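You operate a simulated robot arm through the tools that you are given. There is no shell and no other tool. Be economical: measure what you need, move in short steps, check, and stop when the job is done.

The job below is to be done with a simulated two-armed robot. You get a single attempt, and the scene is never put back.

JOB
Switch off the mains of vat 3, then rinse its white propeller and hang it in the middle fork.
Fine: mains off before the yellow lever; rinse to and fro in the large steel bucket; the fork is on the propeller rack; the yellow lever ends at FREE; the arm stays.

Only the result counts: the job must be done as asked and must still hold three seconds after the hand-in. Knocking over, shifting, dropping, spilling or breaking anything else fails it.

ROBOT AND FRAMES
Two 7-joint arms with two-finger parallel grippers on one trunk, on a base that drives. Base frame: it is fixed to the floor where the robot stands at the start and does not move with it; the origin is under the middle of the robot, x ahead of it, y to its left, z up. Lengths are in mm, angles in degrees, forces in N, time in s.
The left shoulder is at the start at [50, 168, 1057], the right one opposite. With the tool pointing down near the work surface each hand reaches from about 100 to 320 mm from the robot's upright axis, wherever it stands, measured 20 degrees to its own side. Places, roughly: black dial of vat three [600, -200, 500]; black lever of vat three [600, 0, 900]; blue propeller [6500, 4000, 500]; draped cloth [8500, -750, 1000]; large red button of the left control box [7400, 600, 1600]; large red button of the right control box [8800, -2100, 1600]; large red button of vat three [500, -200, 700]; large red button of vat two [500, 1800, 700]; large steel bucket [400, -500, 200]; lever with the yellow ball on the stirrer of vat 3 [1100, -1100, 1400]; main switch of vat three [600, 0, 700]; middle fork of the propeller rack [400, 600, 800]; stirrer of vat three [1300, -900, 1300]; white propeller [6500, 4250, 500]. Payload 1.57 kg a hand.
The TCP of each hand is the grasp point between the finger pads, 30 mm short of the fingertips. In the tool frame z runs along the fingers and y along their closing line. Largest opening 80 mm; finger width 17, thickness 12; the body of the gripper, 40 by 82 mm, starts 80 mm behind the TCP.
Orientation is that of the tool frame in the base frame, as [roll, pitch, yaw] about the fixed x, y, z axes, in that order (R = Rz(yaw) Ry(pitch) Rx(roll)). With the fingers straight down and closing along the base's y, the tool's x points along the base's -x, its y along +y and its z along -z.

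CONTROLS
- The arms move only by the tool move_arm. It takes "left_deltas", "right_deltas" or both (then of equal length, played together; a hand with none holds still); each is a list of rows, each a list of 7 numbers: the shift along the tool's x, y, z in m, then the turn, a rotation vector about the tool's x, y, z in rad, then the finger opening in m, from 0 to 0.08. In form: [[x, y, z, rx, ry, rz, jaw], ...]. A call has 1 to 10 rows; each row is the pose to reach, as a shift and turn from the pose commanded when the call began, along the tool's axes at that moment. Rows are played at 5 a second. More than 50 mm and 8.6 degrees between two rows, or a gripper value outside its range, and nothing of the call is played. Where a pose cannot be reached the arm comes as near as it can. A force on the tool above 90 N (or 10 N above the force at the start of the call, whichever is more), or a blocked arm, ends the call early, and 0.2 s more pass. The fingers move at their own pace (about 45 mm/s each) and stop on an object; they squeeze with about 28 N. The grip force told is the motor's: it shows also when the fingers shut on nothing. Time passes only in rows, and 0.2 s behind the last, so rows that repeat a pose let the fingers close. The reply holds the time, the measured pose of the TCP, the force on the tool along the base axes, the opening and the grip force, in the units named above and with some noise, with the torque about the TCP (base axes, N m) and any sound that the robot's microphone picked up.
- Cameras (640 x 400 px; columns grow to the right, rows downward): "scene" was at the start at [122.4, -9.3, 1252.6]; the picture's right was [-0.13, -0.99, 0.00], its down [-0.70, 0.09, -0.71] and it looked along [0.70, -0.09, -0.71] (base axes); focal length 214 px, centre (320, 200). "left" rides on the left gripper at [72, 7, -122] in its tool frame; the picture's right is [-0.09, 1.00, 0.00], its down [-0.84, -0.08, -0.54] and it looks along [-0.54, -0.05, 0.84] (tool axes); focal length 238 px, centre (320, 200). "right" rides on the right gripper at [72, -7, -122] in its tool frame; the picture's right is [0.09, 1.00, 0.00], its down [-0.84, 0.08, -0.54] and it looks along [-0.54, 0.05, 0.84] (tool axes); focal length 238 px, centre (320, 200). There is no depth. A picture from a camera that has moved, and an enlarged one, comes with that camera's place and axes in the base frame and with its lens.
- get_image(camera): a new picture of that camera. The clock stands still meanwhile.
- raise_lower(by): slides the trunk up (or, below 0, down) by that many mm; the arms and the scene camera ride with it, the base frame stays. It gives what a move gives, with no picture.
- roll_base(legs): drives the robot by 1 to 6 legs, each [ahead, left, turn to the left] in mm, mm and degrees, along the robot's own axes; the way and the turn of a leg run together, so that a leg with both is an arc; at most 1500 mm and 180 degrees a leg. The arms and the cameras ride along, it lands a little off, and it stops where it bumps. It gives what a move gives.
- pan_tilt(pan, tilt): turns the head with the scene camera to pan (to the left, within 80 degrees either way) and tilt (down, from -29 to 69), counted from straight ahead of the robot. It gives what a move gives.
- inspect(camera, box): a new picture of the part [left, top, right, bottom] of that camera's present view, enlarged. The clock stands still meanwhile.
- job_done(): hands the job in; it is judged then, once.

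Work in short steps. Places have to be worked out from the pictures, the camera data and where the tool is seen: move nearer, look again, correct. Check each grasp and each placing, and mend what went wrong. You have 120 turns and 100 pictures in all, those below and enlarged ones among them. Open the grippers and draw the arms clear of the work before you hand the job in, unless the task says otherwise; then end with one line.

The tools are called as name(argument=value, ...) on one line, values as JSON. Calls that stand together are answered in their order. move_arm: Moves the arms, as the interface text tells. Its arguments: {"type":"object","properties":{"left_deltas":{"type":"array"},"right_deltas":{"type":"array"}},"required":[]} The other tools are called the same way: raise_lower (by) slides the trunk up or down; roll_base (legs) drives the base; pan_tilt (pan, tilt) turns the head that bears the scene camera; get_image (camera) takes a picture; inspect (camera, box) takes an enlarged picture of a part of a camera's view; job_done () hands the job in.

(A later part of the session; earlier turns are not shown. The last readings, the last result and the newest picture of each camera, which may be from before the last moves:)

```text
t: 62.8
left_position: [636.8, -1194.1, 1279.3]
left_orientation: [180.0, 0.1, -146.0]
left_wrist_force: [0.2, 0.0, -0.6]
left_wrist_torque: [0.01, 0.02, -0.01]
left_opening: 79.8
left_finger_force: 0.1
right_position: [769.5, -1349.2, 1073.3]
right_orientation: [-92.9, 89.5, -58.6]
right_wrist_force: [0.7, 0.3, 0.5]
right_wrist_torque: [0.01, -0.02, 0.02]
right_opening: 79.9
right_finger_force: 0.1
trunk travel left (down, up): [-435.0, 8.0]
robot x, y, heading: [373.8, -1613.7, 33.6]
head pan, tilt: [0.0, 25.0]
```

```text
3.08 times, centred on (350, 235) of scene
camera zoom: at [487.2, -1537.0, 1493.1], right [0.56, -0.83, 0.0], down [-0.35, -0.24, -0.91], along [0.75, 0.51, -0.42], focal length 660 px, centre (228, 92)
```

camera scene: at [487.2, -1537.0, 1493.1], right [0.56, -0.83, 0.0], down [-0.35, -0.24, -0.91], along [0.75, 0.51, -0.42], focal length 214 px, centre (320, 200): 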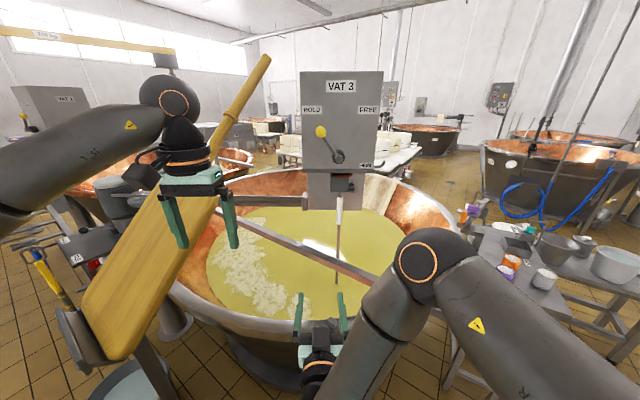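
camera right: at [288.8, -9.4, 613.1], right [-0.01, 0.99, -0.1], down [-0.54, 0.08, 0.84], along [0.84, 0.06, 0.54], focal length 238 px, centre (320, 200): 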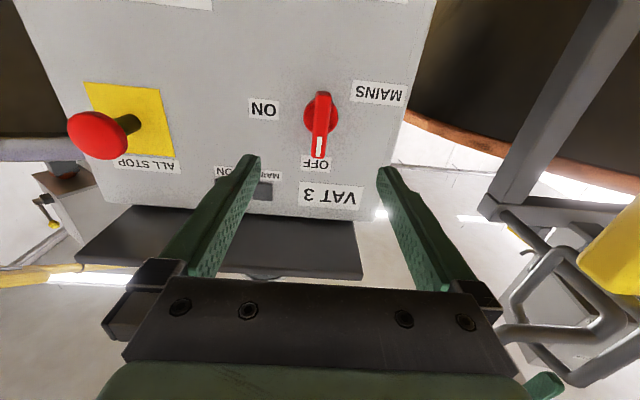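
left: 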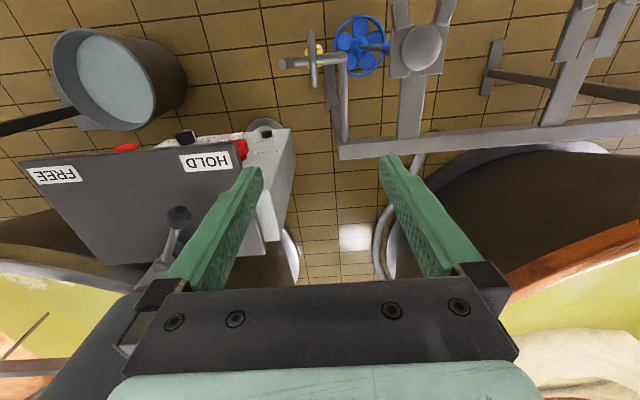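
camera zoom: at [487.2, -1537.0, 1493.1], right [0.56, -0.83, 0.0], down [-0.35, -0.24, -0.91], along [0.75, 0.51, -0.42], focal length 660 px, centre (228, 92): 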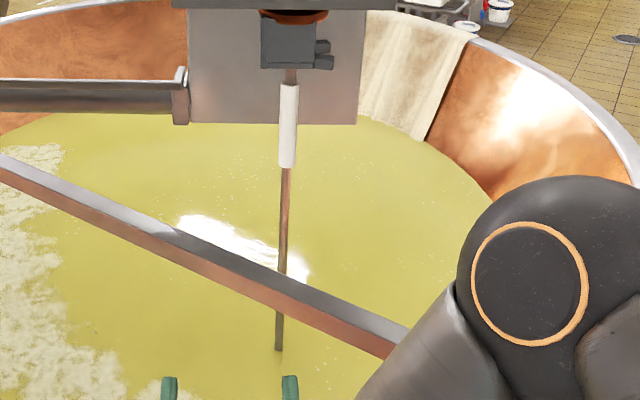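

I need to know whether the long bar passes in front of or behind the rod, and how the clamp opens.

inspect(camera="scene", box=[310, 220, 370, 280])

inspect(camera="scene", box=[320, 160, 370, 200])

```text
6.67 times, centred on (340, 250) of scene
camera zoom: at [487.2, -1537.0, 1493.1], right [0.56, -0.83, 0.0], down [-0.35, -0.24, -0.91], along [0.75, 0.51, -0.42], focal length 1430 px, centre (187, -133)
```

zoom: 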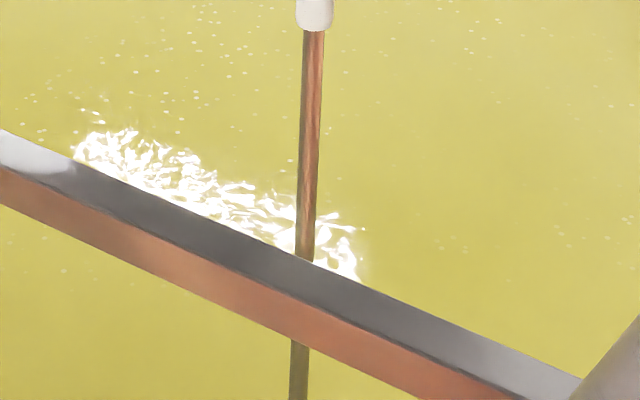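

```text
10.00 times, centred on (345, 180) of scene
camera zoom: at [487.2, -1537.0, 1493.1], right [0.56, -0.83, 0.0], down [-0.35, -0.24, -0.91], along [0.75, 0.51, -0.42], focal length 2145 px, centre (70, 400)
```

zoom: 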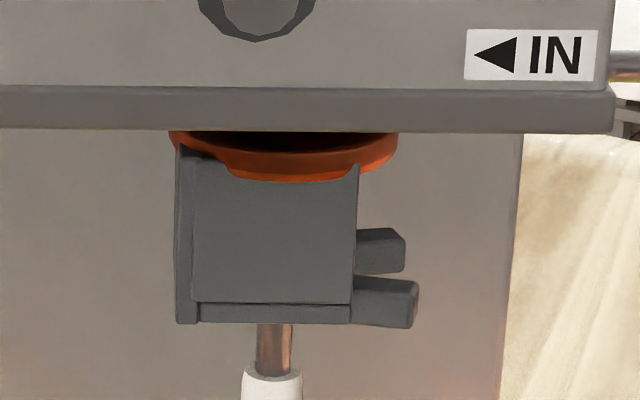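

The bar lies in front of the rod, so the propeller must be lifted over it. Handle recomputed at about [1280, -1110, 1030]. I look down to see how near the base can come to the vat.

pan_tilt(pan=0, tilt=66)

get_image(camera="scene")

get_image(camera="right")

```text
t: 63.8
left_position: [637.1, -1194.7, 1279.4]
left_orientation: [180.0, 0.0, -146.0]
left_wrist_force: [-0.6, -0.4, 0.0]
left_wrist_torque: [-0.01, 0.01, -0.02]
left_opening: 80.2
left_finger_force: 0.1
right_position: [769.7, -1349.2, 1073.4]
right_orientation: [-92.7, 89.4, -58.4]
right_wrist_force: [0.9, 0.5, -0.8]
right_wrist_torque: [0.0, -0.05, -0.03]
right_opening: 80.1
right_finger_force: 0.0
trunk travel left (down, up): [-435.0, 8.0]
robot x, y, heading: [373.6, -1609.5, 33.8]
head pan, tilt: [0.0, 66.0]
```

```text
67 pictures are left
camera scene: at [460.1, -1555.3, 1436.4], right [0.56, -0.83, 0.0], down [-0.76, -0.51, -0.41], along [0.34, 0.23, -0.91], focal length 214 px, centre (320, 200)
```

scene: 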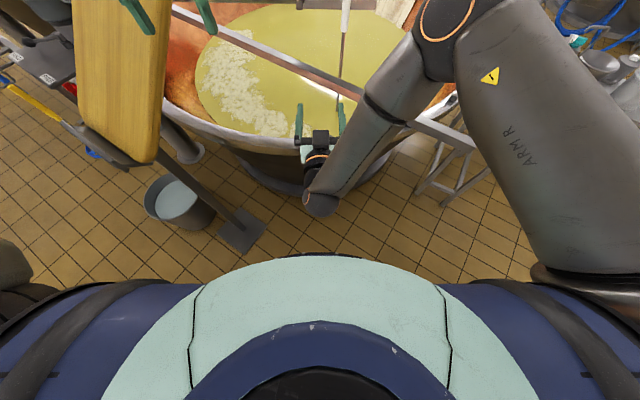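

```text
66 pictures are left
camera right: at [672.0, -1424.0, 1002.9], right [-0.56, 0.82, -0.1], down [-0.5, -0.23, 0.84], along [0.66, 0.52, 0.54], focal length 238 px, centre (320, 200)
```

right: 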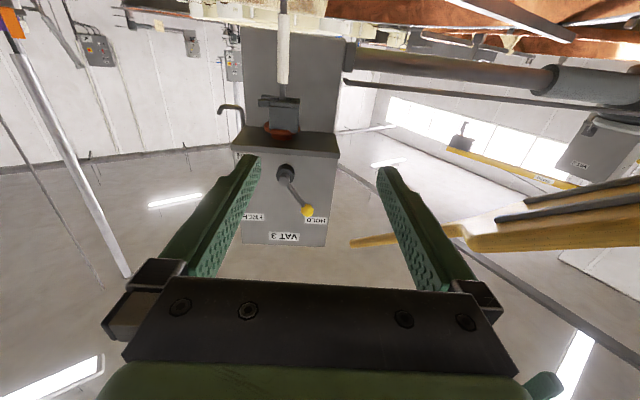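

The torso front is about 160 mm ahead of the axis, and the vat foot lies well inside its rim (z≈850), so I can come nearer. First I swing the left hand forward-pointing and towards the middle, away from the paddle.

move_arm(left_deltas=[[0, -0.014, -0.006, 0, -0.148, 0, 0.08], [0.0, -0.028, -0.012, 0, -0.296, 0, 0.08], [0.0, -0.042, -0.018, 0, -0.444, 0, 0.08], [0.0, -0.056, -0.024, 0, -0.592, 0, 0.06], [0.0, -0.07, -0.03, 0, -0.74, 0, 0.04], [0.0, -0.084, -0.036, 0, -0.888, 0, 0.02], [0.0, -0.098, -0.042, 0, -1.036, 0, 0.0], [0.0, -0.112, -0.048, 0, -1.184, 0, 0.0], [0.0, -0.126, -0.054, 0, -1.332, 0, 0.0], [0.0, -0.14, -0.06, 0, -1.48, 0, 0.0]], right_deltas=[[0, 0, 0, 0, 0, 0.02, 0.08], [0, 0, 0, 0, 0, 0.04, 0.08], [0, 0, 0, 0, 0, 0.06, 0.08], [0, 0, 0, 0, 0, 0.08, 0.08], [0, 0, 0, 0, 0, 0.1, 0.08], [0, 0, 0, 0, 0, 0.1, 0.08], [0, 0, 0, 0, 0, 0.1, 0.08], [0, 0, 0, 0, 0, 0.1, 0.08], [0, 0, 0, 0, 0, 0.1, 0.08], [0, 0, 0, 0, 0, 0.1, 0.08]])

pan_tilt(pan=0, tilt=30)

get_image(camera="scene")

```text
t: 66.0
left_position: [715.9, -1311.0, 1340.2]
left_orientation: [-179.1, 85.0, -145.3]
left_wrist_force: [0.0, -1.3, -0.5]
left_wrist_torque: [0.01, 0.01, 0.03]
left_opening: 0.0
left_finger_force: 21.4
right_position: [769.6, -1350.2, 1073.3]
right_orientation: [90.3, 84.8, 124.4]
right_wrist_force: [0.0, -0.2, -0.4]
right_wrist_torque: [0.01, 0.0, 0.01]
right_opening: 80.1
right_finger_force: 0.1
trunk travel left (down, up): [-435.0, 8.0]
robot x, y, heading: [376.5, -1613.6, 33.8]
head pan, tilt: [0.0, 66.0]
```

```text
t: 67.0
left_position: [715.0, -1310.9, 1340.3]
left_orientation: [-179.8, 84.8, -145.7]
left_wrist_force: [0.4, 0.1, 0.0]
left_wrist_torque: [0.0, -0.01, -0.04]
left_opening: 0.2
left_finger_force: 21.6
right_position: [769.3, -1348.7, 1073.6]
right_orientation: [90.3, 84.8, 124.6]
right_wrist_force: [-0.5, -0.4, -0.4]
right_wrist_torque: [0.03, -0.01, -0.01]
right_opening: 79.6
right_finger_force: 0.0
trunk travel left (down, up): [-435.0, 8.0]
robot x, y, heading: [375.4, -1610.8, 33.8]
head pan, tilt: [0.0, 30.0]
```

```text
65 pictures are left
camera scene: at [485.8, -1537.9, 1485.0], right [0.56, -0.83, 0.0], down [-0.42, -0.28, -0.87], along [0.72, 0.48, -0.5], focal length 214 px, centre (320, 200)
```

scene: 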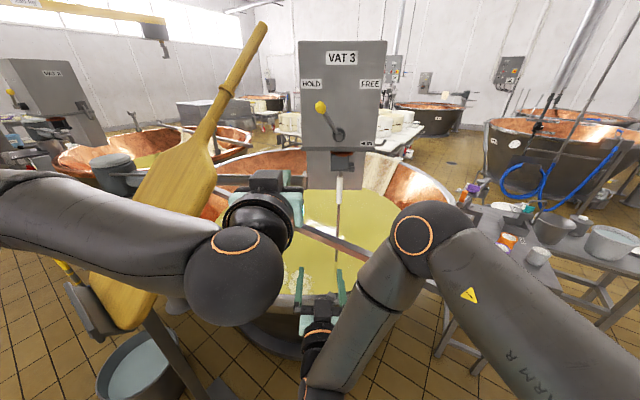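

The left hand now points forward. I advance 200 mm and check the clearances to the paddle and the rim.

roll_base(legs=[[200, 0, 0]])

pan_tilt(pan=35, tilt=40)

get_image(camera="scene")

get_image(camera="left")

```text
t: 68.7
left_position: [879.9, -1198.3, 1339.5]
left_orientation: [-179.9, 84.8, -145.7]
left_wrist_force: [0.2, 0.1, 0.1]
left_wrist_torque: [0.01, -0.02, 0.04]
left_opening: 0.0
left_finger_force: 21.2
right_position: [934.4, -1236.3, 1074.5]
right_orientation: [90.7, 84.8, 125.1]
right_wrist_force: [-0.5, -0.5, 0.0]
right_wrist_torque: [-0.03, -0.04, 0.02]
right_opening: 80.1
right_finger_force: 0.1
trunk travel left (down, up): [-435.0, 8.0]
robot x, y, heading: [541.7, -1500.6, 34.1]
head pan, tilt: [0.0, 30.0]
```

```text
t: 69.7
left_position: [879.2, -1199.9, 1340.7]
left_orientation: [-179.7, 84.8, -145.8]
left_wrist_force: [-0.1, 0.1, 0.1]
left_wrist_torque: [-0.02, 0.0, 0.05]
left_opening: 0.0
left_finger_force: 21.4
right_position: [933.1, -1238.0, 1072.8]
right_orientation: [90.2, 84.8, 124.7]
right_wrist_force: [-0.1, 0.4, -0.8]
right_wrist_torque: [-0.05, -0.03, 0.01]
right_opening: 79.7
right_finger_force: 0.1
trunk travel left (down, up): [-435.0, 8.0]
robot x, y, heading: [541.1, -1498.8, 33.8]
head pan, tilt: [35.0, 40.0]
```

```text
64 pictures are left
camera scene: at [606.5, -1398.0, 1469.7], right [0.93, -0.36, 0.0], down [-0.23, -0.6, -0.77], along [0.28, 0.71, -0.64], focal length 214 px, centre (320, 200)
```

scene: 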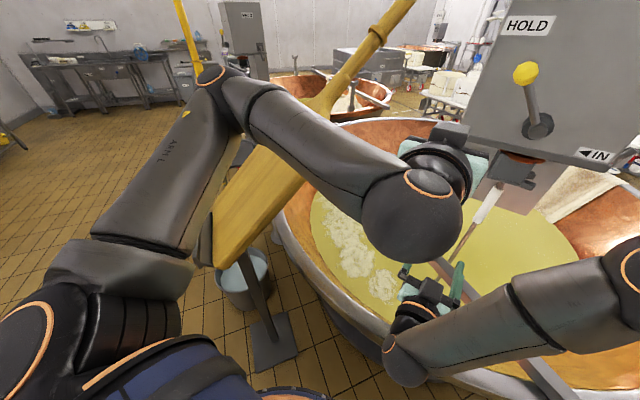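

```text
63 pictures are left
camera left: at [770.8, -1265.8, 1278.8], right [-0.55, 0.83, 0.09], down [-0.34, -0.32, 0.88], along [0.76, 0.45, 0.46], focal length 238 px, centre (320, 200)
```

left: 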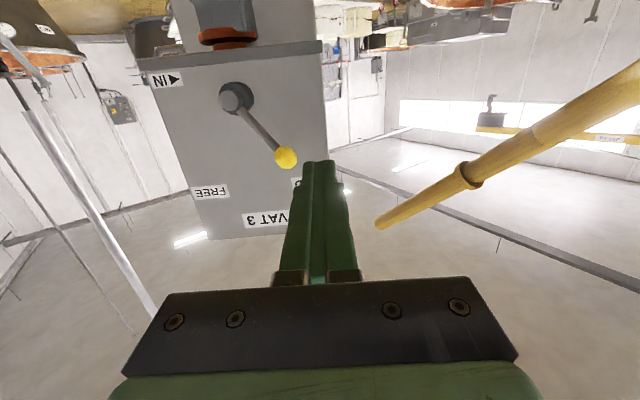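

Clearances are fine. I step 120 ahead and 40 right, and look down at torso against rim.

roll_base(legs=[[120, -40, 0]])

pan_tilt(pan=0, tilt=68)

get_image(camera="scene")

get_image(camera="right")

```text
t: 70.9
left_position: [1004.4, -1165.7, 1339.6]
left_orientation: [180.0, 84.9, -145.9]
left_wrist_force: [0.0, -0.8, -1.0]
left_wrist_torque: [-0.02, -0.01, -0.01]
left_opening: 0.0
left_finger_force: 21.5
right_position: [1055.8, -1204.2, 1073.6]
right_orientation: [91.0, 84.8, 125.3]
right_wrist_force: [-0.6, 0.4, -1.1]
right_wrist_torque: [-0.01, -0.04, 0.04]
right_opening: 80.1
right_finger_force: 0.1
trunk travel left (down, up): [-435.0, 8.0]
robot x, y, heading: [662.8, -1464.0, 34.0]
head pan, tilt: [35.0, 40.0]
```

```text
t: 71.9
left_position: [1001.0, -1164.3, 1340.6]
left_orientation: [-179.7, 84.9, -145.7]
left_wrist_force: [-0.2, 1.1, -0.6]
left_wrist_torque: [-0.02, 0.0, -0.01]
left_opening: 0.2
left_finger_force: 21.3
right_position: [1055.8, -1205.1, 1074.0]
right_orientation: [90.5, 84.8, 124.6]
right_wrist_force: [-0.4, 0.3, -0.2]
right_wrist_torque: [-0.01, 0.01, 0.0]
right_opening: 80.0
right_finger_force: 0.1
trunk travel left (down, up): [-435.0, 8.0]
robot x, y, heading: [667.5, -1467.7, 33.8]
head pan, tilt: [0.0, 68.0]
```

```text
62 pictures are left
camera scene: at [744.5, -1412.1, 1434.4], right [0.56, -0.83, 0.0], down [-0.77, -0.52, -0.38], along [0.31, 0.21, -0.93], focal length 214 px, centre (320, 200)
```

scene: 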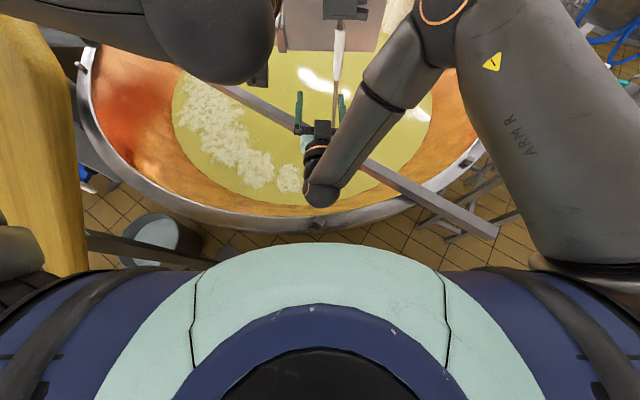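

```text
61 pictures are left
camera right: at [954.1, -1273.3, 1002.2], right [-0.56, 0.83, 0.0], down [-0.45, -0.3, 0.84], along [0.69, 0.47, 0.54], focal length 238 px, centre (320, 200)
```

right: 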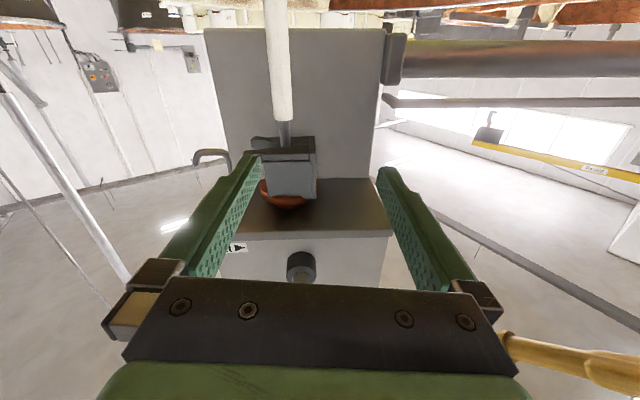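

Rim and torso are clear. White handle: top at [1281, -1112, 1090], bottom at z≈946. I advance another 90, raise both hands to compensate, and lower the trunk 150.

roll_base(legs=[[90, 0, 0]])

move_arm(right_deltas=[[-0.045, -0.015, 0, 0, 0, 0, 0.08], [-0.09, -0.03, 0, 0, 0, 0, 0.08], [-0.13, -0.048, 0, 0, 0, 0, 0.08]], left_deltas=[[-0.03, 0.015, -0.01, 0, 0, 0, 0], [-0.06, 0.03, -0.02, 0, 0, 0, 0], [-0.09, 0.04, -0.03, 0, 0, 0, 0]])

raise_lower(by=-150)

get_image(camera="right")

get_image(camera="left")

```text
t: 73.0
left_position: [1076.7, -1114.5, 1339.2]
left_orientation: [-179.6, 84.8, -145.7]
left_wrist_force: [0.6, 0.5, 0.3]
left_wrist_torque: [0.02, 0.02, -0.02]
left_opening: 0.0
left_finger_force: 21.4
right_position: [1129.7, -1152.9, 1073.3]
right_orientation: [91.0, 84.8, 125.3]
right_wrist_force: [1.2, 0.4, -0.5]
right_wrist_torque: [0.03, 0.0, -0.03]
right_opening: 80.1
right_finger_force: 0.0
trunk travel left (down, up): [-435.0, 8.0]
robot x, y, heading: [735.2, -1417.1, 33.8]
head pan, tilt: [0.0, 68.0]
```

```text
t: 73.8
left_position: [1033.4, -1095.5, 1434.2]
left_orientation: [179.7, 84.9, -146.3]
left_wrist_force: [-0.1, -0.3, 0.4]
left_wrist_torque: [0.0, -0.05, 0.04]
left_opening: 0.0
left_finger_force: 21.6
right_position: [1162.0, -1204.4, 1200.2]
right_orientation: [90.2, 84.8, 124.6]
right_wrist_force: [-0.5, 0.1, 0.4]
right_wrist_torque: [0.0, 0.0, 0.04]
right_opening: 80.0
right_finger_force: 0.0
trunk travel left (down, up): [-435.0, 8.0]
robot x, y, heading: [740.7, -1416.2, 33.9]
head pan, tilt: [0.0, 68.0]
```

```text
t: 75.6
left_position: [1004.2, -1121.3, 1321.7]
left_orientation: [146.4, 89.5, -179.3]
left_wrist_force: [-0.3, -0.1, 0.0]
left_wrist_torque: [0.01, -0.01, -0.03]
left_opening: 0.0
left_finger_force: 21.6
right_position: [1146.6, -1219.5, 1067.3]
right_orientation: [73.6, 84.3, 108.4]
right_wrist_force: [0.4, 0.8, 0.6]
right_wrist_torque: [0.03, 0.03, 0.01]
right_opening: 80.0
right_finger_force: 0.1
trunk travel left (down, up): [-285.0, 158.0]
robot x, y, heading: [738.8, -1419.6, 34.1]
head pan, tilt: [0.0, 68.0]
```

```text
60 pictures are left
camera right: at [1046.5, -1286.5, 992.6], right [-0.57, 0.82, 0.01], down [-0.46, -0.32, 0.82], along [0.68, 0.46, 0.57], focal length 238 px, centre (320, 200)
```

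right: 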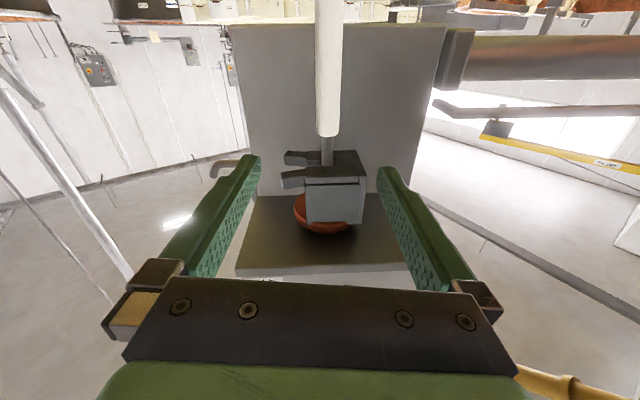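

```text
59 pictures are left
camera left: at [899.6, -1184.6, 1249.7], right [-0.56, 0.82, 0.1], down [-0.4, -0.37, 0.84], along [0.73, 0.43, 0.53], focal length 238 px, centre (320, 200)
```

left: 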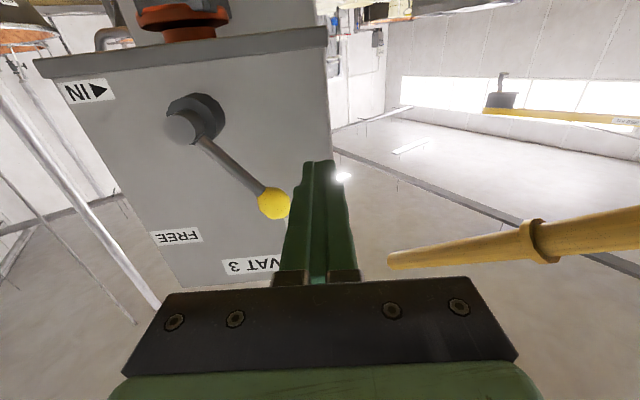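

The handle is about 162 mm ahead and 11 mm left of the right TCP. I advance 100 mm while aligning, then look again.

move_arm(right_deltas=[[0.01, 0.004, 0.03, 0, 0, 0, 0.08], [0.02, 0.008, 0.065, 0, 0, 0, 0.08], [0.025, 0.011, 0.1, 0, 0, 0, 0.08], [0.025, 0.011, 0.1, 0, 0, 0, 0.08]])

get_image(camera="right")

```text
t: 76.8
left_position: [1001.5, -1122.5, 1322.6]
left_orientation: [25.0, 89.5, 59.3]
left_wrist_force: [-0.1, -0.3, 0.1]
left_wrist_torque: [0.03, -0.04, 0.01]
left_opening: 0.1
left_finger_force: 21.6
right_position: [1221.9, -1150.3, 1039.7]
right_orientation: [76.2, 84.2, 111.1]
right_wrist_force: [-0.5, -0.1, -0.5]
right_wrist_torque: [-0.04, 0.02, 0.02]
right_opening: 80.0
right_finger_force: 0.2
trunk travel left (down, up): [-285.0, 158.0]
robot x, y, heading: [736.8, -1419.2, 34.4]
head pan, tilt: [0.0, 68.0]
stopped in row 4 (right hand): the arm was blocked; the commanded pose is now the measured one
```

```text
58 pictures are left
camera right: at [1122.1, -1217.8, 965.6], right [-0.57, 0.82, 0.01], down [-0.46, -0.33, 0.83], along [0.68, 0.47, 0.56], focal length 238 px, centre (320, 200)
```

right: 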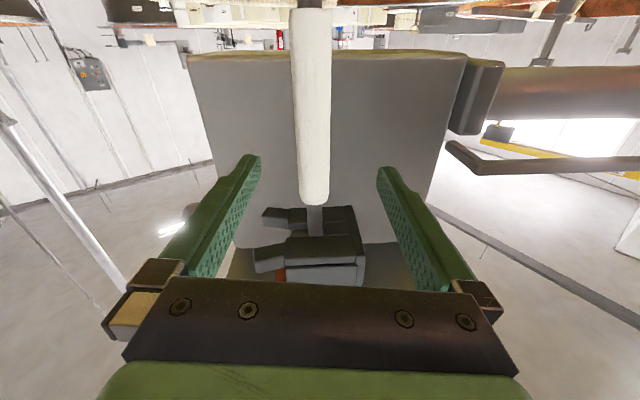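

The arm reported blocked. I check the scene for contact with the arm.

pan_tilt(pan=-20, tilt=50)

get_image(camera="scene")

```text
t: 77.6
left_position: [1001.6, -1122.2, 1320.8]
left_orientation: [51.5, 89.5, 85.8]
left_wrist_force: [0.2, 0.4, -0.6]
left_wrist_torque: [-0.01, -0.03, 0.01]
left_opening: 0.0
left_finger_force: 21.3
right_position: [1221.1, -1150.5, 1042.3]
right_orientation: [73.7, 84.1, 108.4]
right_wrist_force: [-0.3, 0.4, 0.0]
right_wrist_torque: [0.02, 0.04, 0.01]
right_opening: 80.1
right_finger_force: 0.0
trunk travel left (down, up): [-285.0, 158.0]
robot x, y, heading: [739.4, -1416.6, 34.3]
head pan, tilt: [-20.0, 50.0]
```

```text
57 pictures are left
camera scene: at [824.4, -1393.9, 1309.0], right [0.3, -0.95, -0.02], down [-0.72, -0.22, -0.66], along [0.63, 0.21, -0.75], focal length 214 px, centre (320, 200)
```

scene: 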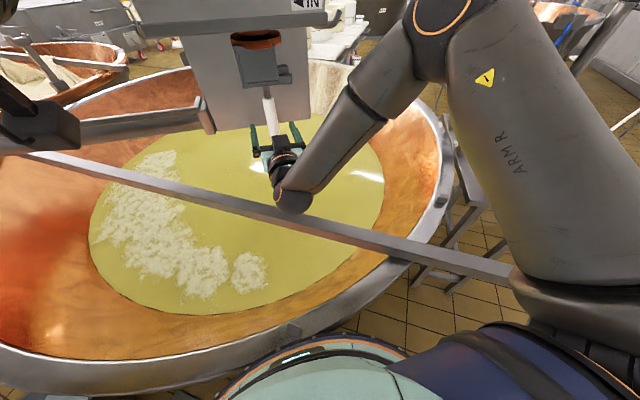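

The torso has settled on the vat rim: the hands tipped up and the head is tilted about 2°. I withdraw the right hand and raise the trunk 100 mm at once.

move_arm(right_deltas=[[0, 0, -0.05, 0, 0, 0, 0.08], [0, 0, -0.1, 0, 0, 0, 0.08]])

raise_lower(by=100)

get_image(camera="scene")

get_image(camera="right")

```text
t: 78.4
left_position: [1003.5, -1119.2, 1322.4]
left_orientation: [38.5, 89.3, 73.6]
left_wrist_force: [-0.4, -0.1, 0.2]
left_wrist_torque: [-0.04, -0.02, -0.01]
left_opening: 0.0
left_finger_force: 21.3
right_position: [1139.3, -1205.4, 1035.3]
right_orientation: [76.3, 84.2, 111.3]
right_wrist_force: [-0.4, 0.0, -0.4]
right_wrist_torque: [0.0, -0.01, 0.02]
right_opening: 79.8
right_finger_force: 0.1
trunk travel left (down, up): [-285.0, 158.0]
robot x, y, heading: [733.8, -1419.0, 34.6]
head pan, tilt: [-20.0, 50.0]
stopped in row 2 (right hand): the arm was blocked; the commanded pose is now the measured one
```

```text
t: 79.8
left_position: [1022.7, -1098.0, 1407.2]
left_orientation: [-176.7, 88.5, -142.2]
left_wrist_force: [0.5, -0.3, 0.2]
left_wrist_torque: [0.0, -0.01, 0.01]
left_opening: 0.0
left_finger_force: 21.3
right_position: [1152.9, -1190.2, 1126.0]
right_orientation: [90.0, 84.9, 124.7]
right_wrist_force: [0.2, 0.7, 0.4]
right_wrist_torque: [-0.02, 0.0, 0.01]
right_opening: 80.2
right_finger_force: 0.1
trunk travel left (down, up): [-385.0, 58.0]
robot x, y, heading: [741.2, -1419.7, 34.5]
head pan, tilt: [-20.0, 50.0]
```

```text
56 pictures are left
camera scene: at [845.7, -1371.4, 1406.7], right [0.29, -0.96, 0.0], down [-0.72, -0.22, -0.66], along [0.63, 0.19, -0.76], focal length 214 px, centre (320, 200)
```

scene: 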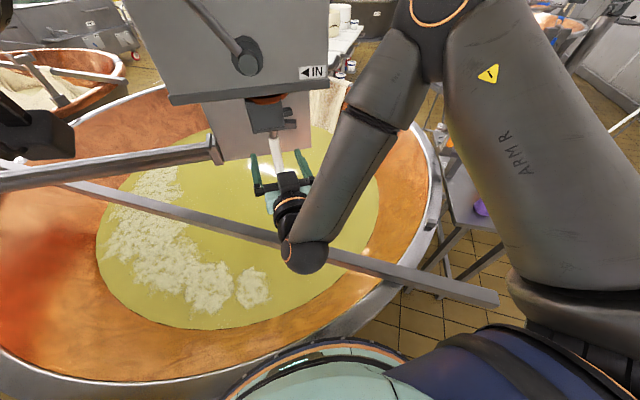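

```text
55 pictures are left
camera right: at [1052.5, -1259.8, 1054.2], right [-0.57, 0.82, 0.0], down [-0.45, -0.31, 0.84], along [0.69, 0.48, 0.54], focal length 238 px, centre (320, 200)
```

right: 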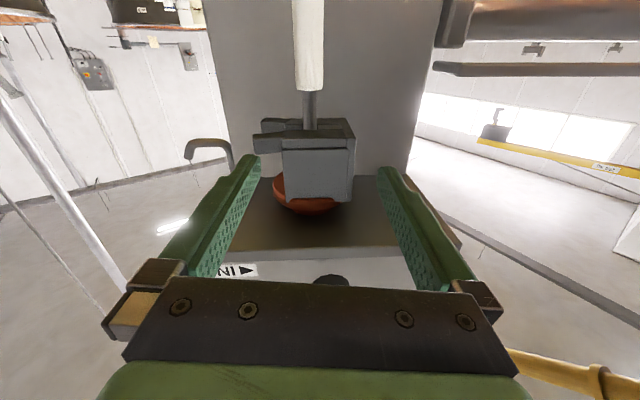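

Level again and nothing appears moved. The handle [1281, -1113] is 149 ahead, 10 right and 81 down. I go down first, then forward.

move_arm(right_deltas=[[0.04, -0.005, 0, 0, 0, 0, 0.08], [0.08, -0.01, 0, 0, 0, 0, 0.08], [0.08, -0.01, 0.04, 0, 0, 0, 0.08], [0.08, -0.01, 0.08, 0, 0, 0, 0.08], [0.08, -0.01, 0.1, 0, 0, 0, 0.08]])

get_image(camera="right")

```text
t: 81.0
left_position: [1022.7, -1099.7, 1408.3]
left_orientation: [-177.0, 88.6, -142.6]
left_wrist_force: [-0.2, 0.0, -0.5]
left_wrist_torque: [0.02, -0.01, -0.02]
left_opening: 0.0
left_finger_force: 21.5
right_position: [1225.7, -1126.6, 1056.0]
right_orientation: [92.6, 84.9, 127.0]
right_wrist_force: [0.2, 0.0, 0.2]
right_wrist_torque: [0.01, 0.01, -0.05]
right_opening: 79.9
right_finger_force: 0.0
right hand out of reach, approached as far as the arm can: row 4, 5
trunk travel left (down, up): [-385.0, 58.0]
robot x, y, heading: [733.4, -1418.6, 34.4]
head pan, tilt: [-20.0, 50.0]
```

```text
54 pictures are left
camera right: at [1123.9, -1196.4, 984.2], right [-0.56, 0.83, 0.0], down [-0.45, -0.3, 0.84], along [0.69, 0.48, 0.54], focal length 238 px, centre (320, 200)
```

right: 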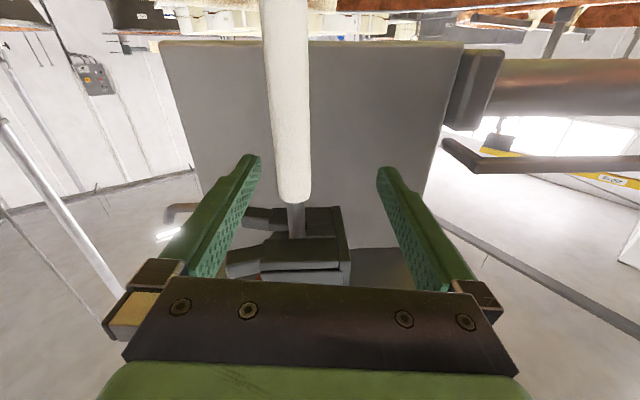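

I am 53 mm short and 20 mm too far left. I shift the hand right, then drive 45 mm ahead so that the handle comes between the fingers.

move_arm(right_deltas=[[0.005, -0.01, -0.02, 0, 0, 0, 0.08], [0.01, -0.02, -0.03, 0, 0, 0, 0.08]])

roll_base(legs=[[50, 0, 0]])

get_image(camera="right")

```text
t: 81.6
left_position: [1022.7, -1099.0, 1407.6]
left_orientation: [-177.4, 88.6, -143.0]
left_wrist_force: [0.1, -0.9, 0.8]
left_wrist_torque: [0.01, 0.0, -0.02]
left_opening: 0.2
left_finger_force: 21.1
right_position: [1201.4, -1152.4, 1050.7]
right_orientation: [91.5, 84.8, 126.0]
right_wrist_force: [-0.4, -0.1, -0.7]
right_wrist_torque: [-0.01, -0.02, 0.0]
right_opening: 80.1
right_finger_force: 0.0
right hand out of reach, approached as far as the arm can: row 1, 2
trunk travel left (down, up): [-385.0, 58.0]
robot x, y, heading: [736.3, -1418.9, 34.3]
head pan, tilt: [-20.0, 50.0]
```

```text
t: 82.5
left_position: [1044.7, -1084.3, 1405.4]
left_orientation: [176.6, 88.2, -149.0]
left_wrist_force: [-0.8, 0.0, 0.2]
left_wrist_torque: [-0.02, 0.01, -0.02]
left_opening: 0.1
left_finger_force: 20.6
right_position: [1223.5, -1139.3, 1052.6]
right_orientation: [89.9, 84.9, 124.4]
right_wrist_force: [-0.3, 0.6, 0.6]
right_wrist_torque: [-0.02, 0.02, -0.02]
right_opening: 80.0
right_finger_force: 0.1
trunk travel left (down, up): [-385.0, 58.0]
robot x, y, heading: [757.5, -1401.7, 34.1]
head pan, tilt: [-20.0, 50.0]
stopped in leg 1: the robot was blocked; the commanded pose is now the measured one
```

```text
53 pictures are left
camera right: at [1122.5, -1207.5, 980.7], right [-0.56, 0.83, 0.0], down [-0.45, -0.3, 0.84], along [0.69, 0.48, 0.54], focal length 238 px, centre (320, 200)
```

right: 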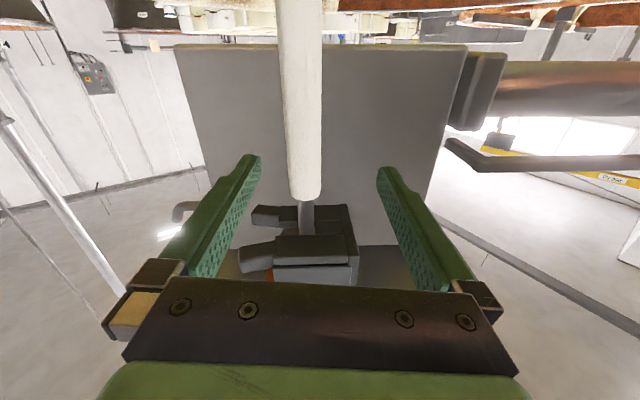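

The base touched the vat, so it goes no nearer. I ease it back 8 mm and extend the right hand to the handle.

roll_base(legs=[[-8, 0, 0]])

move_arm(right_deltas=[[0.003, -0.008, 0.02, 0, 0, 0, 0.08], [0.006, -0.008, 0.04, 0, 0, 0, 0.08], [0.006, -0.008, 0.062, 0, 0, 0, 0.08], [0.006, -0.008, 0.062, 0, 0, 0, 0.08]])

get_image(camera="right")

```text
t: 83.3
left_position: [1039.6, -1087.5, 1405.0]
left_orientation: [179.3, 88.3, -146.1]
left_wrist_force: [-0.2, 0.2, 0.5]
left_wrist_torque: [-0.01, 0.01, -0.02]
left_opening: 0.0
left_finger_force: 21.4
right_position: [1217.5, -1143.0, 1052.5]
right_orientation: [90.5, 84.8, 125.0]
right_wrist_force: [-0.5, 0.5, 0.3]
right_wrist_torque: [-0.01, 0.0, 0.01]
right_opening: 79.9
right_finger_force: 0.1
trunk travel left (down, up): [-385.0, 58.0]
robot x, y, heading: [752.3, -1406.5, 34.3]
head pan, tilt: [-20.0, 50.0]
```

```text
t: 84.3
left_position: [1039.7, -1087.0, 1404.9]
left_orientation: [179.3, 88.2, -146.3]
left_wrist_force: [0.0, 0.6, 0.1]
left_wrist_torque: [0.03, 0.02, 0.02]
left_opening: 0.2
left_finger_force: 21.5
right_position: [1259.7, -1101.9, 1057.3]
right_orientation: [94.5, 84.9, 128.3]
right_wrist_force: [0.1, -0.1, -0.7]
right_wrist_torque: [0.01, 0.03, 0.01]
right_opening: 80.0
right_finger_force: 0.1
right hand out of reach, approached as far as the arm can: row 1, 2, 3, 4
trunk travel left (down, up): [-385.0, 58.0]
robot x, y, heading: [750.2, -1404.4, 34.1]
head pan, tilt: [-20.0, 50.0]
```

```text
52 pictures are left
camera right: at [1157.5, -1170.0, 986.8], right [-0.56, 0.83, 0.0], down [-0.45, -0.3, 0.84], along [0.7, 0.47, 0.54], focal length 238 px, centre (320, 200)
```

right: 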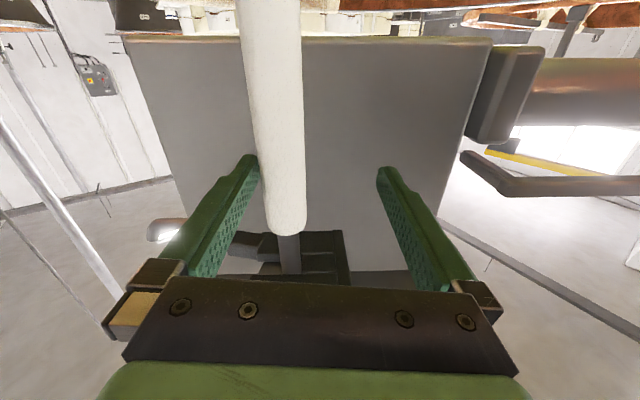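

The reach limit pushes the hand 20 mm left. I back out, pitch the hand 12° down and yaw it 8° left in line with the arm to gain reach, then look.

move_arm(right_deltas=[[0, -0.004, -0.03, 0, 0, 0, 0.08], [0, -0.004, -0.06, -0.04, 0.07, 0, 0.08], [0, -0.004, -0.06, -0.09, 0.14, 0, 0.08], [0, -0.004, -0.06, -0.14, 0.21, 0, 0.08], [0, -0.004, -0.04, -0.14, 0.21, 0, 0.08], [0, -0.004, -0.02, -0.14, 0.21, 0, 0.08], [0, -0.004, -0.02, -0.14, 0.21, 0, 0.08]])

get_image(camera="right")

```text
t: 85.9
left_position: [1032.5, -1095.2, 1407.5]
left_orientation: [173.0, 88.7, -152.6]
left_wrist_force: [0.6, 0.5, 0.8]
left_wrist_torque: [0.02, -0.01, -0.02]
left_opening: 0.0
left_finger_force: 21.7
right_position: [1226.7, -1117.4, 1062.6]
right_orientation: [154.1, 76.3, -163.3]
right_wrist_force: [-46.8, -51.9, 0.6]
right_wrist_torque: [0.01, 0.37, -3.05]
right_opening: 79.9
right_finger_force: 0.0
right hand out of reach, approached as far as the arm can: row 4, 5, 6, 7
trunk travel left (down, up): [-385.0, 58.0]
robot x, y, heading: [748.9, -1405.6, 34.1]
head pan, tilt: [-20.0, 50.0]
```

```text
51 pictures are left
camera right: at [1127.3, -1208.5, 1018.8], right [-0.68, 0.73, 0.01], down [-0.25, -0.25, 0.94], along [0.69, 0.64, 0.35], focal length 238 px, centre (320, 200)
```

right: 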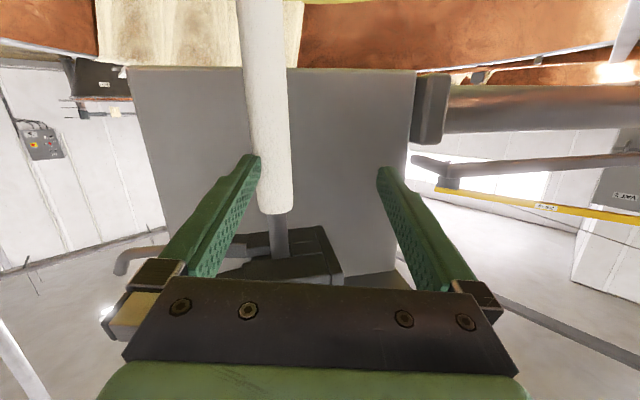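

The right finger is pressing the handle, so I back off at once. Then I undo the yaw but keep the pitch, and realign to the right.

move_arm(right_deltas=[[0, 0, -0.04, 0, 0, 0, 0.08], [0, 0, -0.08, 0, 0, 0, 0.08], [0, 0, -0.11, 0.05, 0, 0, 0.08], [0, -0.01, -0.11, 0.1, 0, 0, 0.08], [0, -0.02, -0.11, 0.14, 0, 0, 0.08], [0, -0.02, -0.11, 0.14, 0, 0, 0.08]])

get_image(camera="right")

pan_tilt(pan=35, tilt=35)

get_image(camera="scene")

```text
t: 87.3
left_position: [1039.5, -1087.6, 1406.7]
left_orientation: [178.8, 88.2, -146.8]
left_wrist_force: [0.2, 0.5, 0.2]
left_wrist_torque: [-0.03, 0.0, 0.02]
left_opening: 0.0
left_finger_force: 20.7
right_position: [1171.3, -1196.6, 1084.3]
right_orientation: [160.2, 77.1, -164.9]
right_wrist_force: [-0.5, -0.3, -0.4]
right_wrist_torque: [0.01, 0.0, 0.03]
right_opening: 79.9
right_finger_force: 0.1
trunk travel left (down, up): [-385.0, 58.0]
robot x, y, heading: [747.7, -1406.4, 34.3]
head pan, tilt: [-20.0, 50.0]
```

```text
50 pictures are left
camera right: at [1062.1, -1275.5, 1039.9], right [-0.58, 0.81, -0.02], down [-0.3, -0.19, 0.93], along [0.76, 0.55, 0.36], focal length 238 px, centre (320, 200)
```

right: 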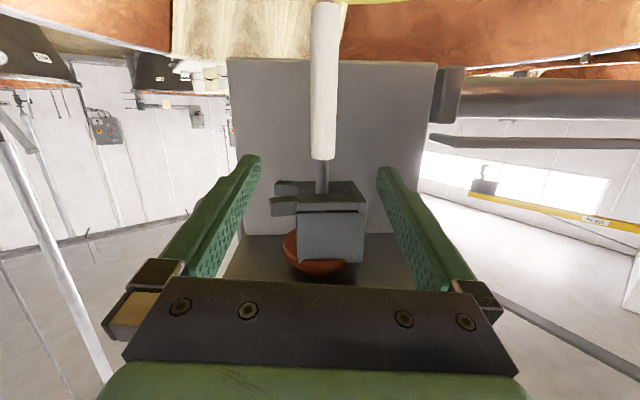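

```text
t: 88.5
left_position: [1040.5, -1087.0, 1406.2]
left_orientation: [179.3, 88.3, -146.3]
left_wrist_force: [-0.3, -0.4, -0.4]
left_wrist_torque: [0.02, 0.02, 0.01]
left_opening: 0.0
left_finger_force: 21.5
right_position: [1170.0, -1196.9, 1084.0]
right_orientation: [160.3, 77.3, -165.0]
right_wrist_force: [0.0, 0.7, -0.3]
right_wrist_torque: [0.01, 0.0, 0.03]
right_opening: 80.3
right_finger_force: 0.0
trunk travel left (down, up): [-385.0, 58.0]
robot x, y, heading: [754.3, -1401.4, 34.4]
head pan, tilt: [35.0, 35.0]
```

```text
49 pictures are left
camera scene: at [817.9, -1300.2, 1427.3], right [0.93, -0.35, 0.0], down [-0.2, -0.54, -0.82], along [0.29, 0.77, -0.57], focal length 214 px, centre (320, 200)
```

scene: 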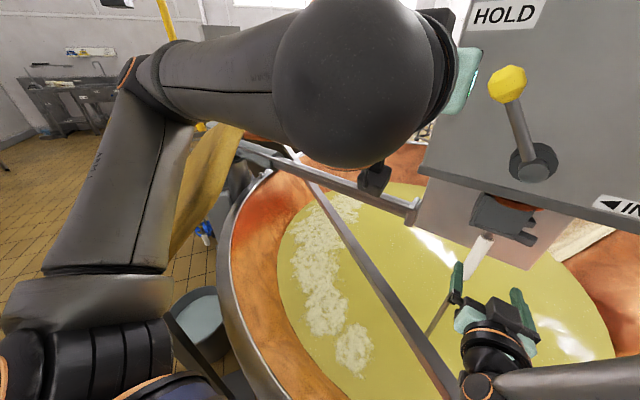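

Now the handle lies straight ahead along the tool axis (about 140 mm). I advance in two steps with the pitched hand.

move_arm(right_deltas=[[0, 0.002, 0.035, 0, 0, 0, 0.08], [0, 0.003, 0.07, 0, 0, 0, 0.08], [0, 0.003, 0.09, 0, 0, 0, 0.08]])

get_image(camera="right")

```text
t: 89.3
left_position: [1039.9, -1087.2, 1405.8]
left_orientation: [179.4, 88.1, -146.2]
left_wrist_force: [-0.5, 0.0, 0.3]
left_wrist_torque: [-0.02, -0.01, 0.01]
left_opening: 0.0
left_finger_force: 21.4
right_position: [1241.3, -1144.6, 1064.9]
right_orientation: [160.3, 77.2, -164.9]
right_wrist_force: [0.3, -0.5, 0.9]
right_wrist_torque: [-0.02, -0.01, 0.03]
right_opening: 80.0
right_finger_force: 0.0
trunk travel left (down, up): [-385.0, 58.0]
robot x, y, heading: [748.1, -1404.3, 34.1]
head pan, tilt: [35.0, 35.0]
```

```text
48 pictures are left
camera right: at [1132.6, -1222.6, 1020.5], right [-0.58, 0.81, -0.01], down [-0.3, -0.19, 0.94], along [0.76, 0.55, 0.35], focal length 238 px, centre (320, 200)
```

right: 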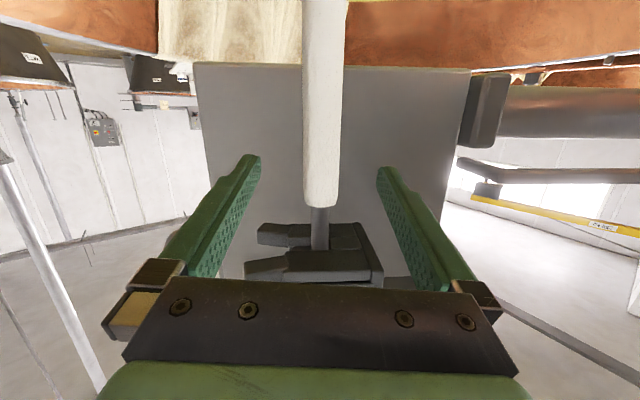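

Well aligned and within reach. I advance the last 38 mm and close on the handle.

move_arm(right_deltas=[[0, 0, 0.02, 0, 0, 0, 0.08], [0, 0, 0.038, 0, 0, 0, 0.08], [0, 0, 0.038, 0, 0, 0, 0.05], [0, 0, 0.038, 0, 0, 0, 0.02], [0, 0, 0.038, 0, 0, 0, 0.0], [0, 0, 0.038, 0, 0, 0, 0.0], [0, 0, 0.038, 0, 0, 0, 0.0]])

get_image(camera="right")

get_image(camera="left")

```text
t: 90.9
left_position: [1039.1, -1086.4, 1405.2]
left_orientation: [179.7, 88.2, -145.8]
left_wrist_force: [-0.2, 0.8, 0.5]
left_wrist_torque: [-0.02, 0.02, -0.01]
left_opening: 0.0
left_finger_force: 21.3
right_position: [1270.7, -1120.7, 1057.4]
right_orientation: [160.4, 77.3, -164.7]
right_wrist_force: [0.0, 0.7, 0.0]
right_wrist_torque: [-0.27, -0.16, -0.05]
right_opening: 28.5
right_finger_force: 28.0
trunk travel left (down, up): [-385.0, 58.0]
robot x, y, heading: [751.1, -1409.0, 34.0]
head pan, tilt: [35.0, 35.0]
```

```text
47 pictures are left
camera right: at [1162.5, -1200.4, 1013.2], right [-0.58, 0.81, -0.02], down [-0.3, -0.19, 0.93], along [0.76, 0.55, 0.35], focal length 238 px, centre (320, 200)
```

right: 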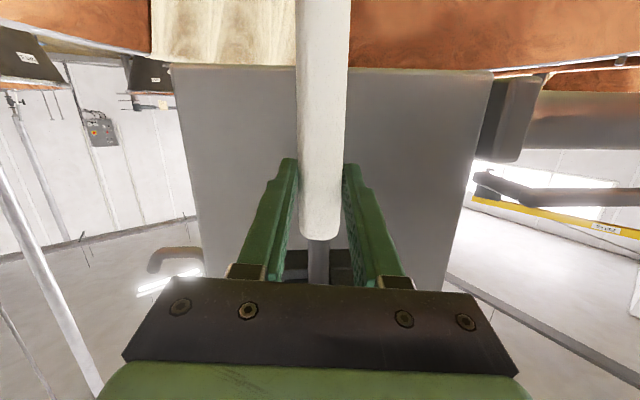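

```text
46 pictures are left
camera left: at [934.0, -1151.9, 1336.6], right [-0.56, 0.82, 0.09], down [-0.38, -0.36, 0.85], along [0.73, 0.44, 0.51], focal length 238 px, centre (320, 200)
```

left: 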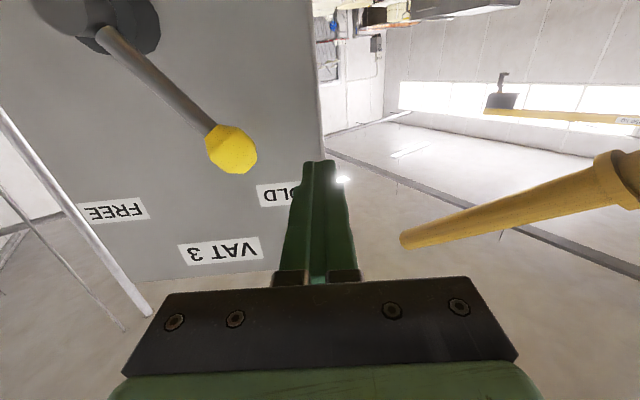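

The handle is held (28.5 mm, 28 N). The ball is 78 mm ahead and 79 mm right of the closed left fingers. I move the left fingers beside it and push it right along its arc towards FREE.

move_arm(left_deltas=[[0.003, 0, 0.03, 0, 0, 0, 0], [0.004, 0, 0.056, 0, 0, 0, 0], [0.004, -0.03, 0.056, 0, 0, 0, 0], [0.002, -0.045, 0.056, 0, 0, 0, 0], [-0.004, -0.065, 0.056, 0, 0, 0, 0], [-0.01, -0.085, 0.056, 0, 0, 0, 0]])

get_image(camera="left")

```text
t: 92.3
left_position: [1135.5, -1126.7, 1412.0]
left_orientation: [176.6, 88.1, -149.1]
left_wrist_force: [-0.7, 0.3, -0.9]
left_wrist_torque: [0.0, 0.0, 0.0]
left_opening: 0.0
left_finger_force: 21.4
right_position: [1269.9, -1120.8, 1058.2]
right_orientation: [159.7, 77.2, -165.1]
right_wrist_force: [-1.7, 0.4, -0.4]
right_wrist_torque: [-0.21, -0.16, 0.08]
right_opening: 28.1
right_finger_force: 28.0
trunk travel left (down, up): [-385.0, 58.0]
robot x, y, heading: [750.9, -1408.9, 34.0]
head pan, tilt: [35.0, 35.0]
```

```text
45 pictures are left
camera left: at [1028.9, -1191.5, 1343.5], right [-0.56, 0.82, 0.09], down [-0.38, -0.36, 0.85], along [0.74, 0.44, 0.51], focal length 238 px, centre (320, 200)
```

left: 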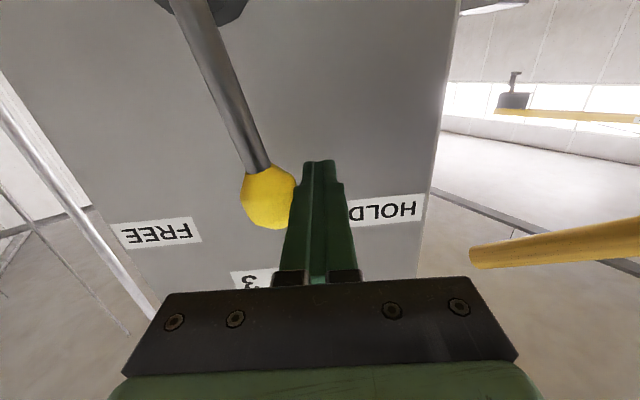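

The fingers bear on the ball and it moves. I push on to FREE.

move_arm(left_deltas=[[-0.004, -0.02, 0, 0, 0, 0, 0], [-0.005, -0.04, 0, 0, 0, 0, 0], [-0.003, -0.06, 0, 0, 0, 0, 0], [0.004, -0.08, 0, 0, 0, 0, 0], [0.01, -0.095, 0, 0, 0, 0, 0], [0.01, -0.095, 0, 0, 0, 0, 0]])

get_image(camera="left")

```text
t: 93.7
left_position: [1181.8, -1196.9, 1408.0]
left_orientation: [-157.6, 88.6, -122.4]
left_wrist_force: [-15.6, 19.3, 13.0]
left_wrist_torque: [-0.02, 0.15, -0.19]
left_opening: 0.1
left_finger_force: 21.4
right_position: [1269.2, -1119.9, 1058.6]
right_orientation: [161.1, 77.4, -164.1]
right_wrist_force: [-0.1, -2.3, 1.0]
right_wrist_torque: [-0.13, -0.17, -0.06]
right_opening: 27.5
right_finger_force: 28.1
trunk travel left (down, up): [-385.0, 58.0]
robot x, y, heading: [754.4, -1402.0, 34.6]
head pan, tilt: [35.0, 35.0]
```

```text
44 pictures are left
camera left: at [1078.5, -1263.2, 1337.7], right [-0.57, 0.82, 0.08], down [-0.39, -0.36, 0.85], along [0.72, 0.45, 0.52], focal length 238 px, centre (320, 200)
```

left: 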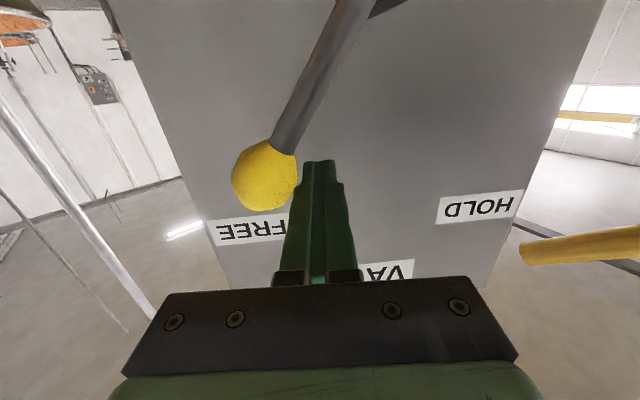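

The lever points at FREE, against its stop (about 25 N). I back the left hand off and away.

move_arm(left_deltas=[[0, 0.02, 0, 0, 0, 0, 0], [0, 0.04, 0, 0, 0, 0, 0], [0, 0.06, -0.03, 0, 0, 0, 0], [0, 0.08, -0.07, 0, 0, 0, 0], [0, 0.11, -0.11, 0, 0, 0, 0], [0, 0.14, -0.14, 0, 0, 0, 0]])

get_image(camera="left")

get_image(camera="right")

```text
t: 95.1
left_position: [995.5, -1159.4, 1398.1]
left_orientation: [167.9, 86.6, -156.1]
left_wrist_force: [-0.2, 0.0, 0.0]
left_wrist_torque: [-0.01, -0.01, 0.01]
left_opening: 0.0
left_finger_force: 21.1
right_position: [1272.2, -1121.5, 1058.4]
right_orientation: [160.1, 77.4, -165.1]
right_wrist_force: [-0.5, 0.2, 8.5]
right_wrist_torque: [-0.39, -0.24, -0.06]
right_opening: 27.5
right_finger_force: 28.5
trunk travel left (down, up): [-385.0, 58.0]
robot x, y, heading: [753.8, -1405.9, 34.5]
head pan, tilt: [35.0, 35.0]
```

```text
43 pictures are left
camera left: at [890.1, -1227.3, 1332.8], right [-0.58, 0.81, 0.1], down [-0.35, -0.36, 0.87], along [0.74, 0.47, 0.49], focal length 238 px, centre (320, 200)
```

left: 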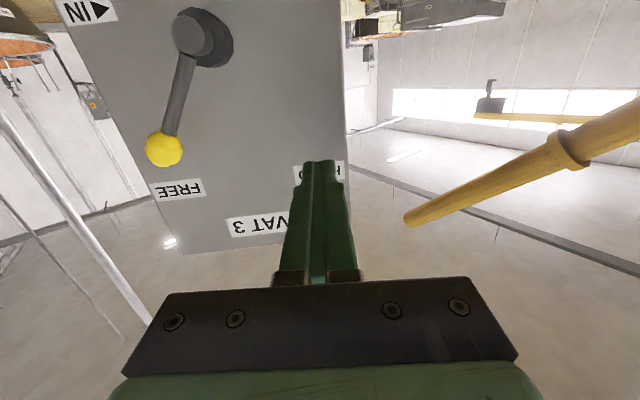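

```text
42 pictures are left
camera right: at [1162.3, -1200.6, 1014.0], right [-0.58, 0.81, -0.02], down [-0.3, -0.2, 0.93], along [0.76, 0.55, 0.36], focal length 238 px, centre (320, 200)
```

right: 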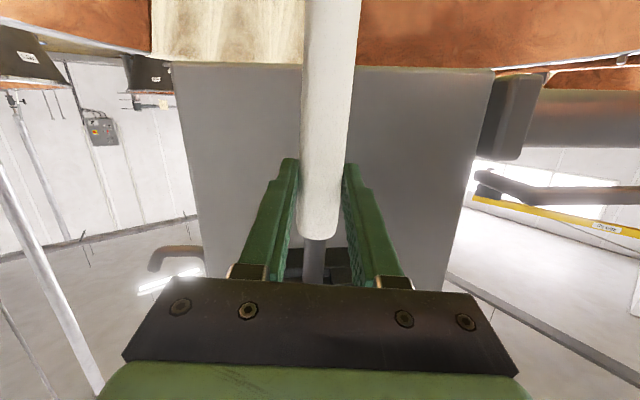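

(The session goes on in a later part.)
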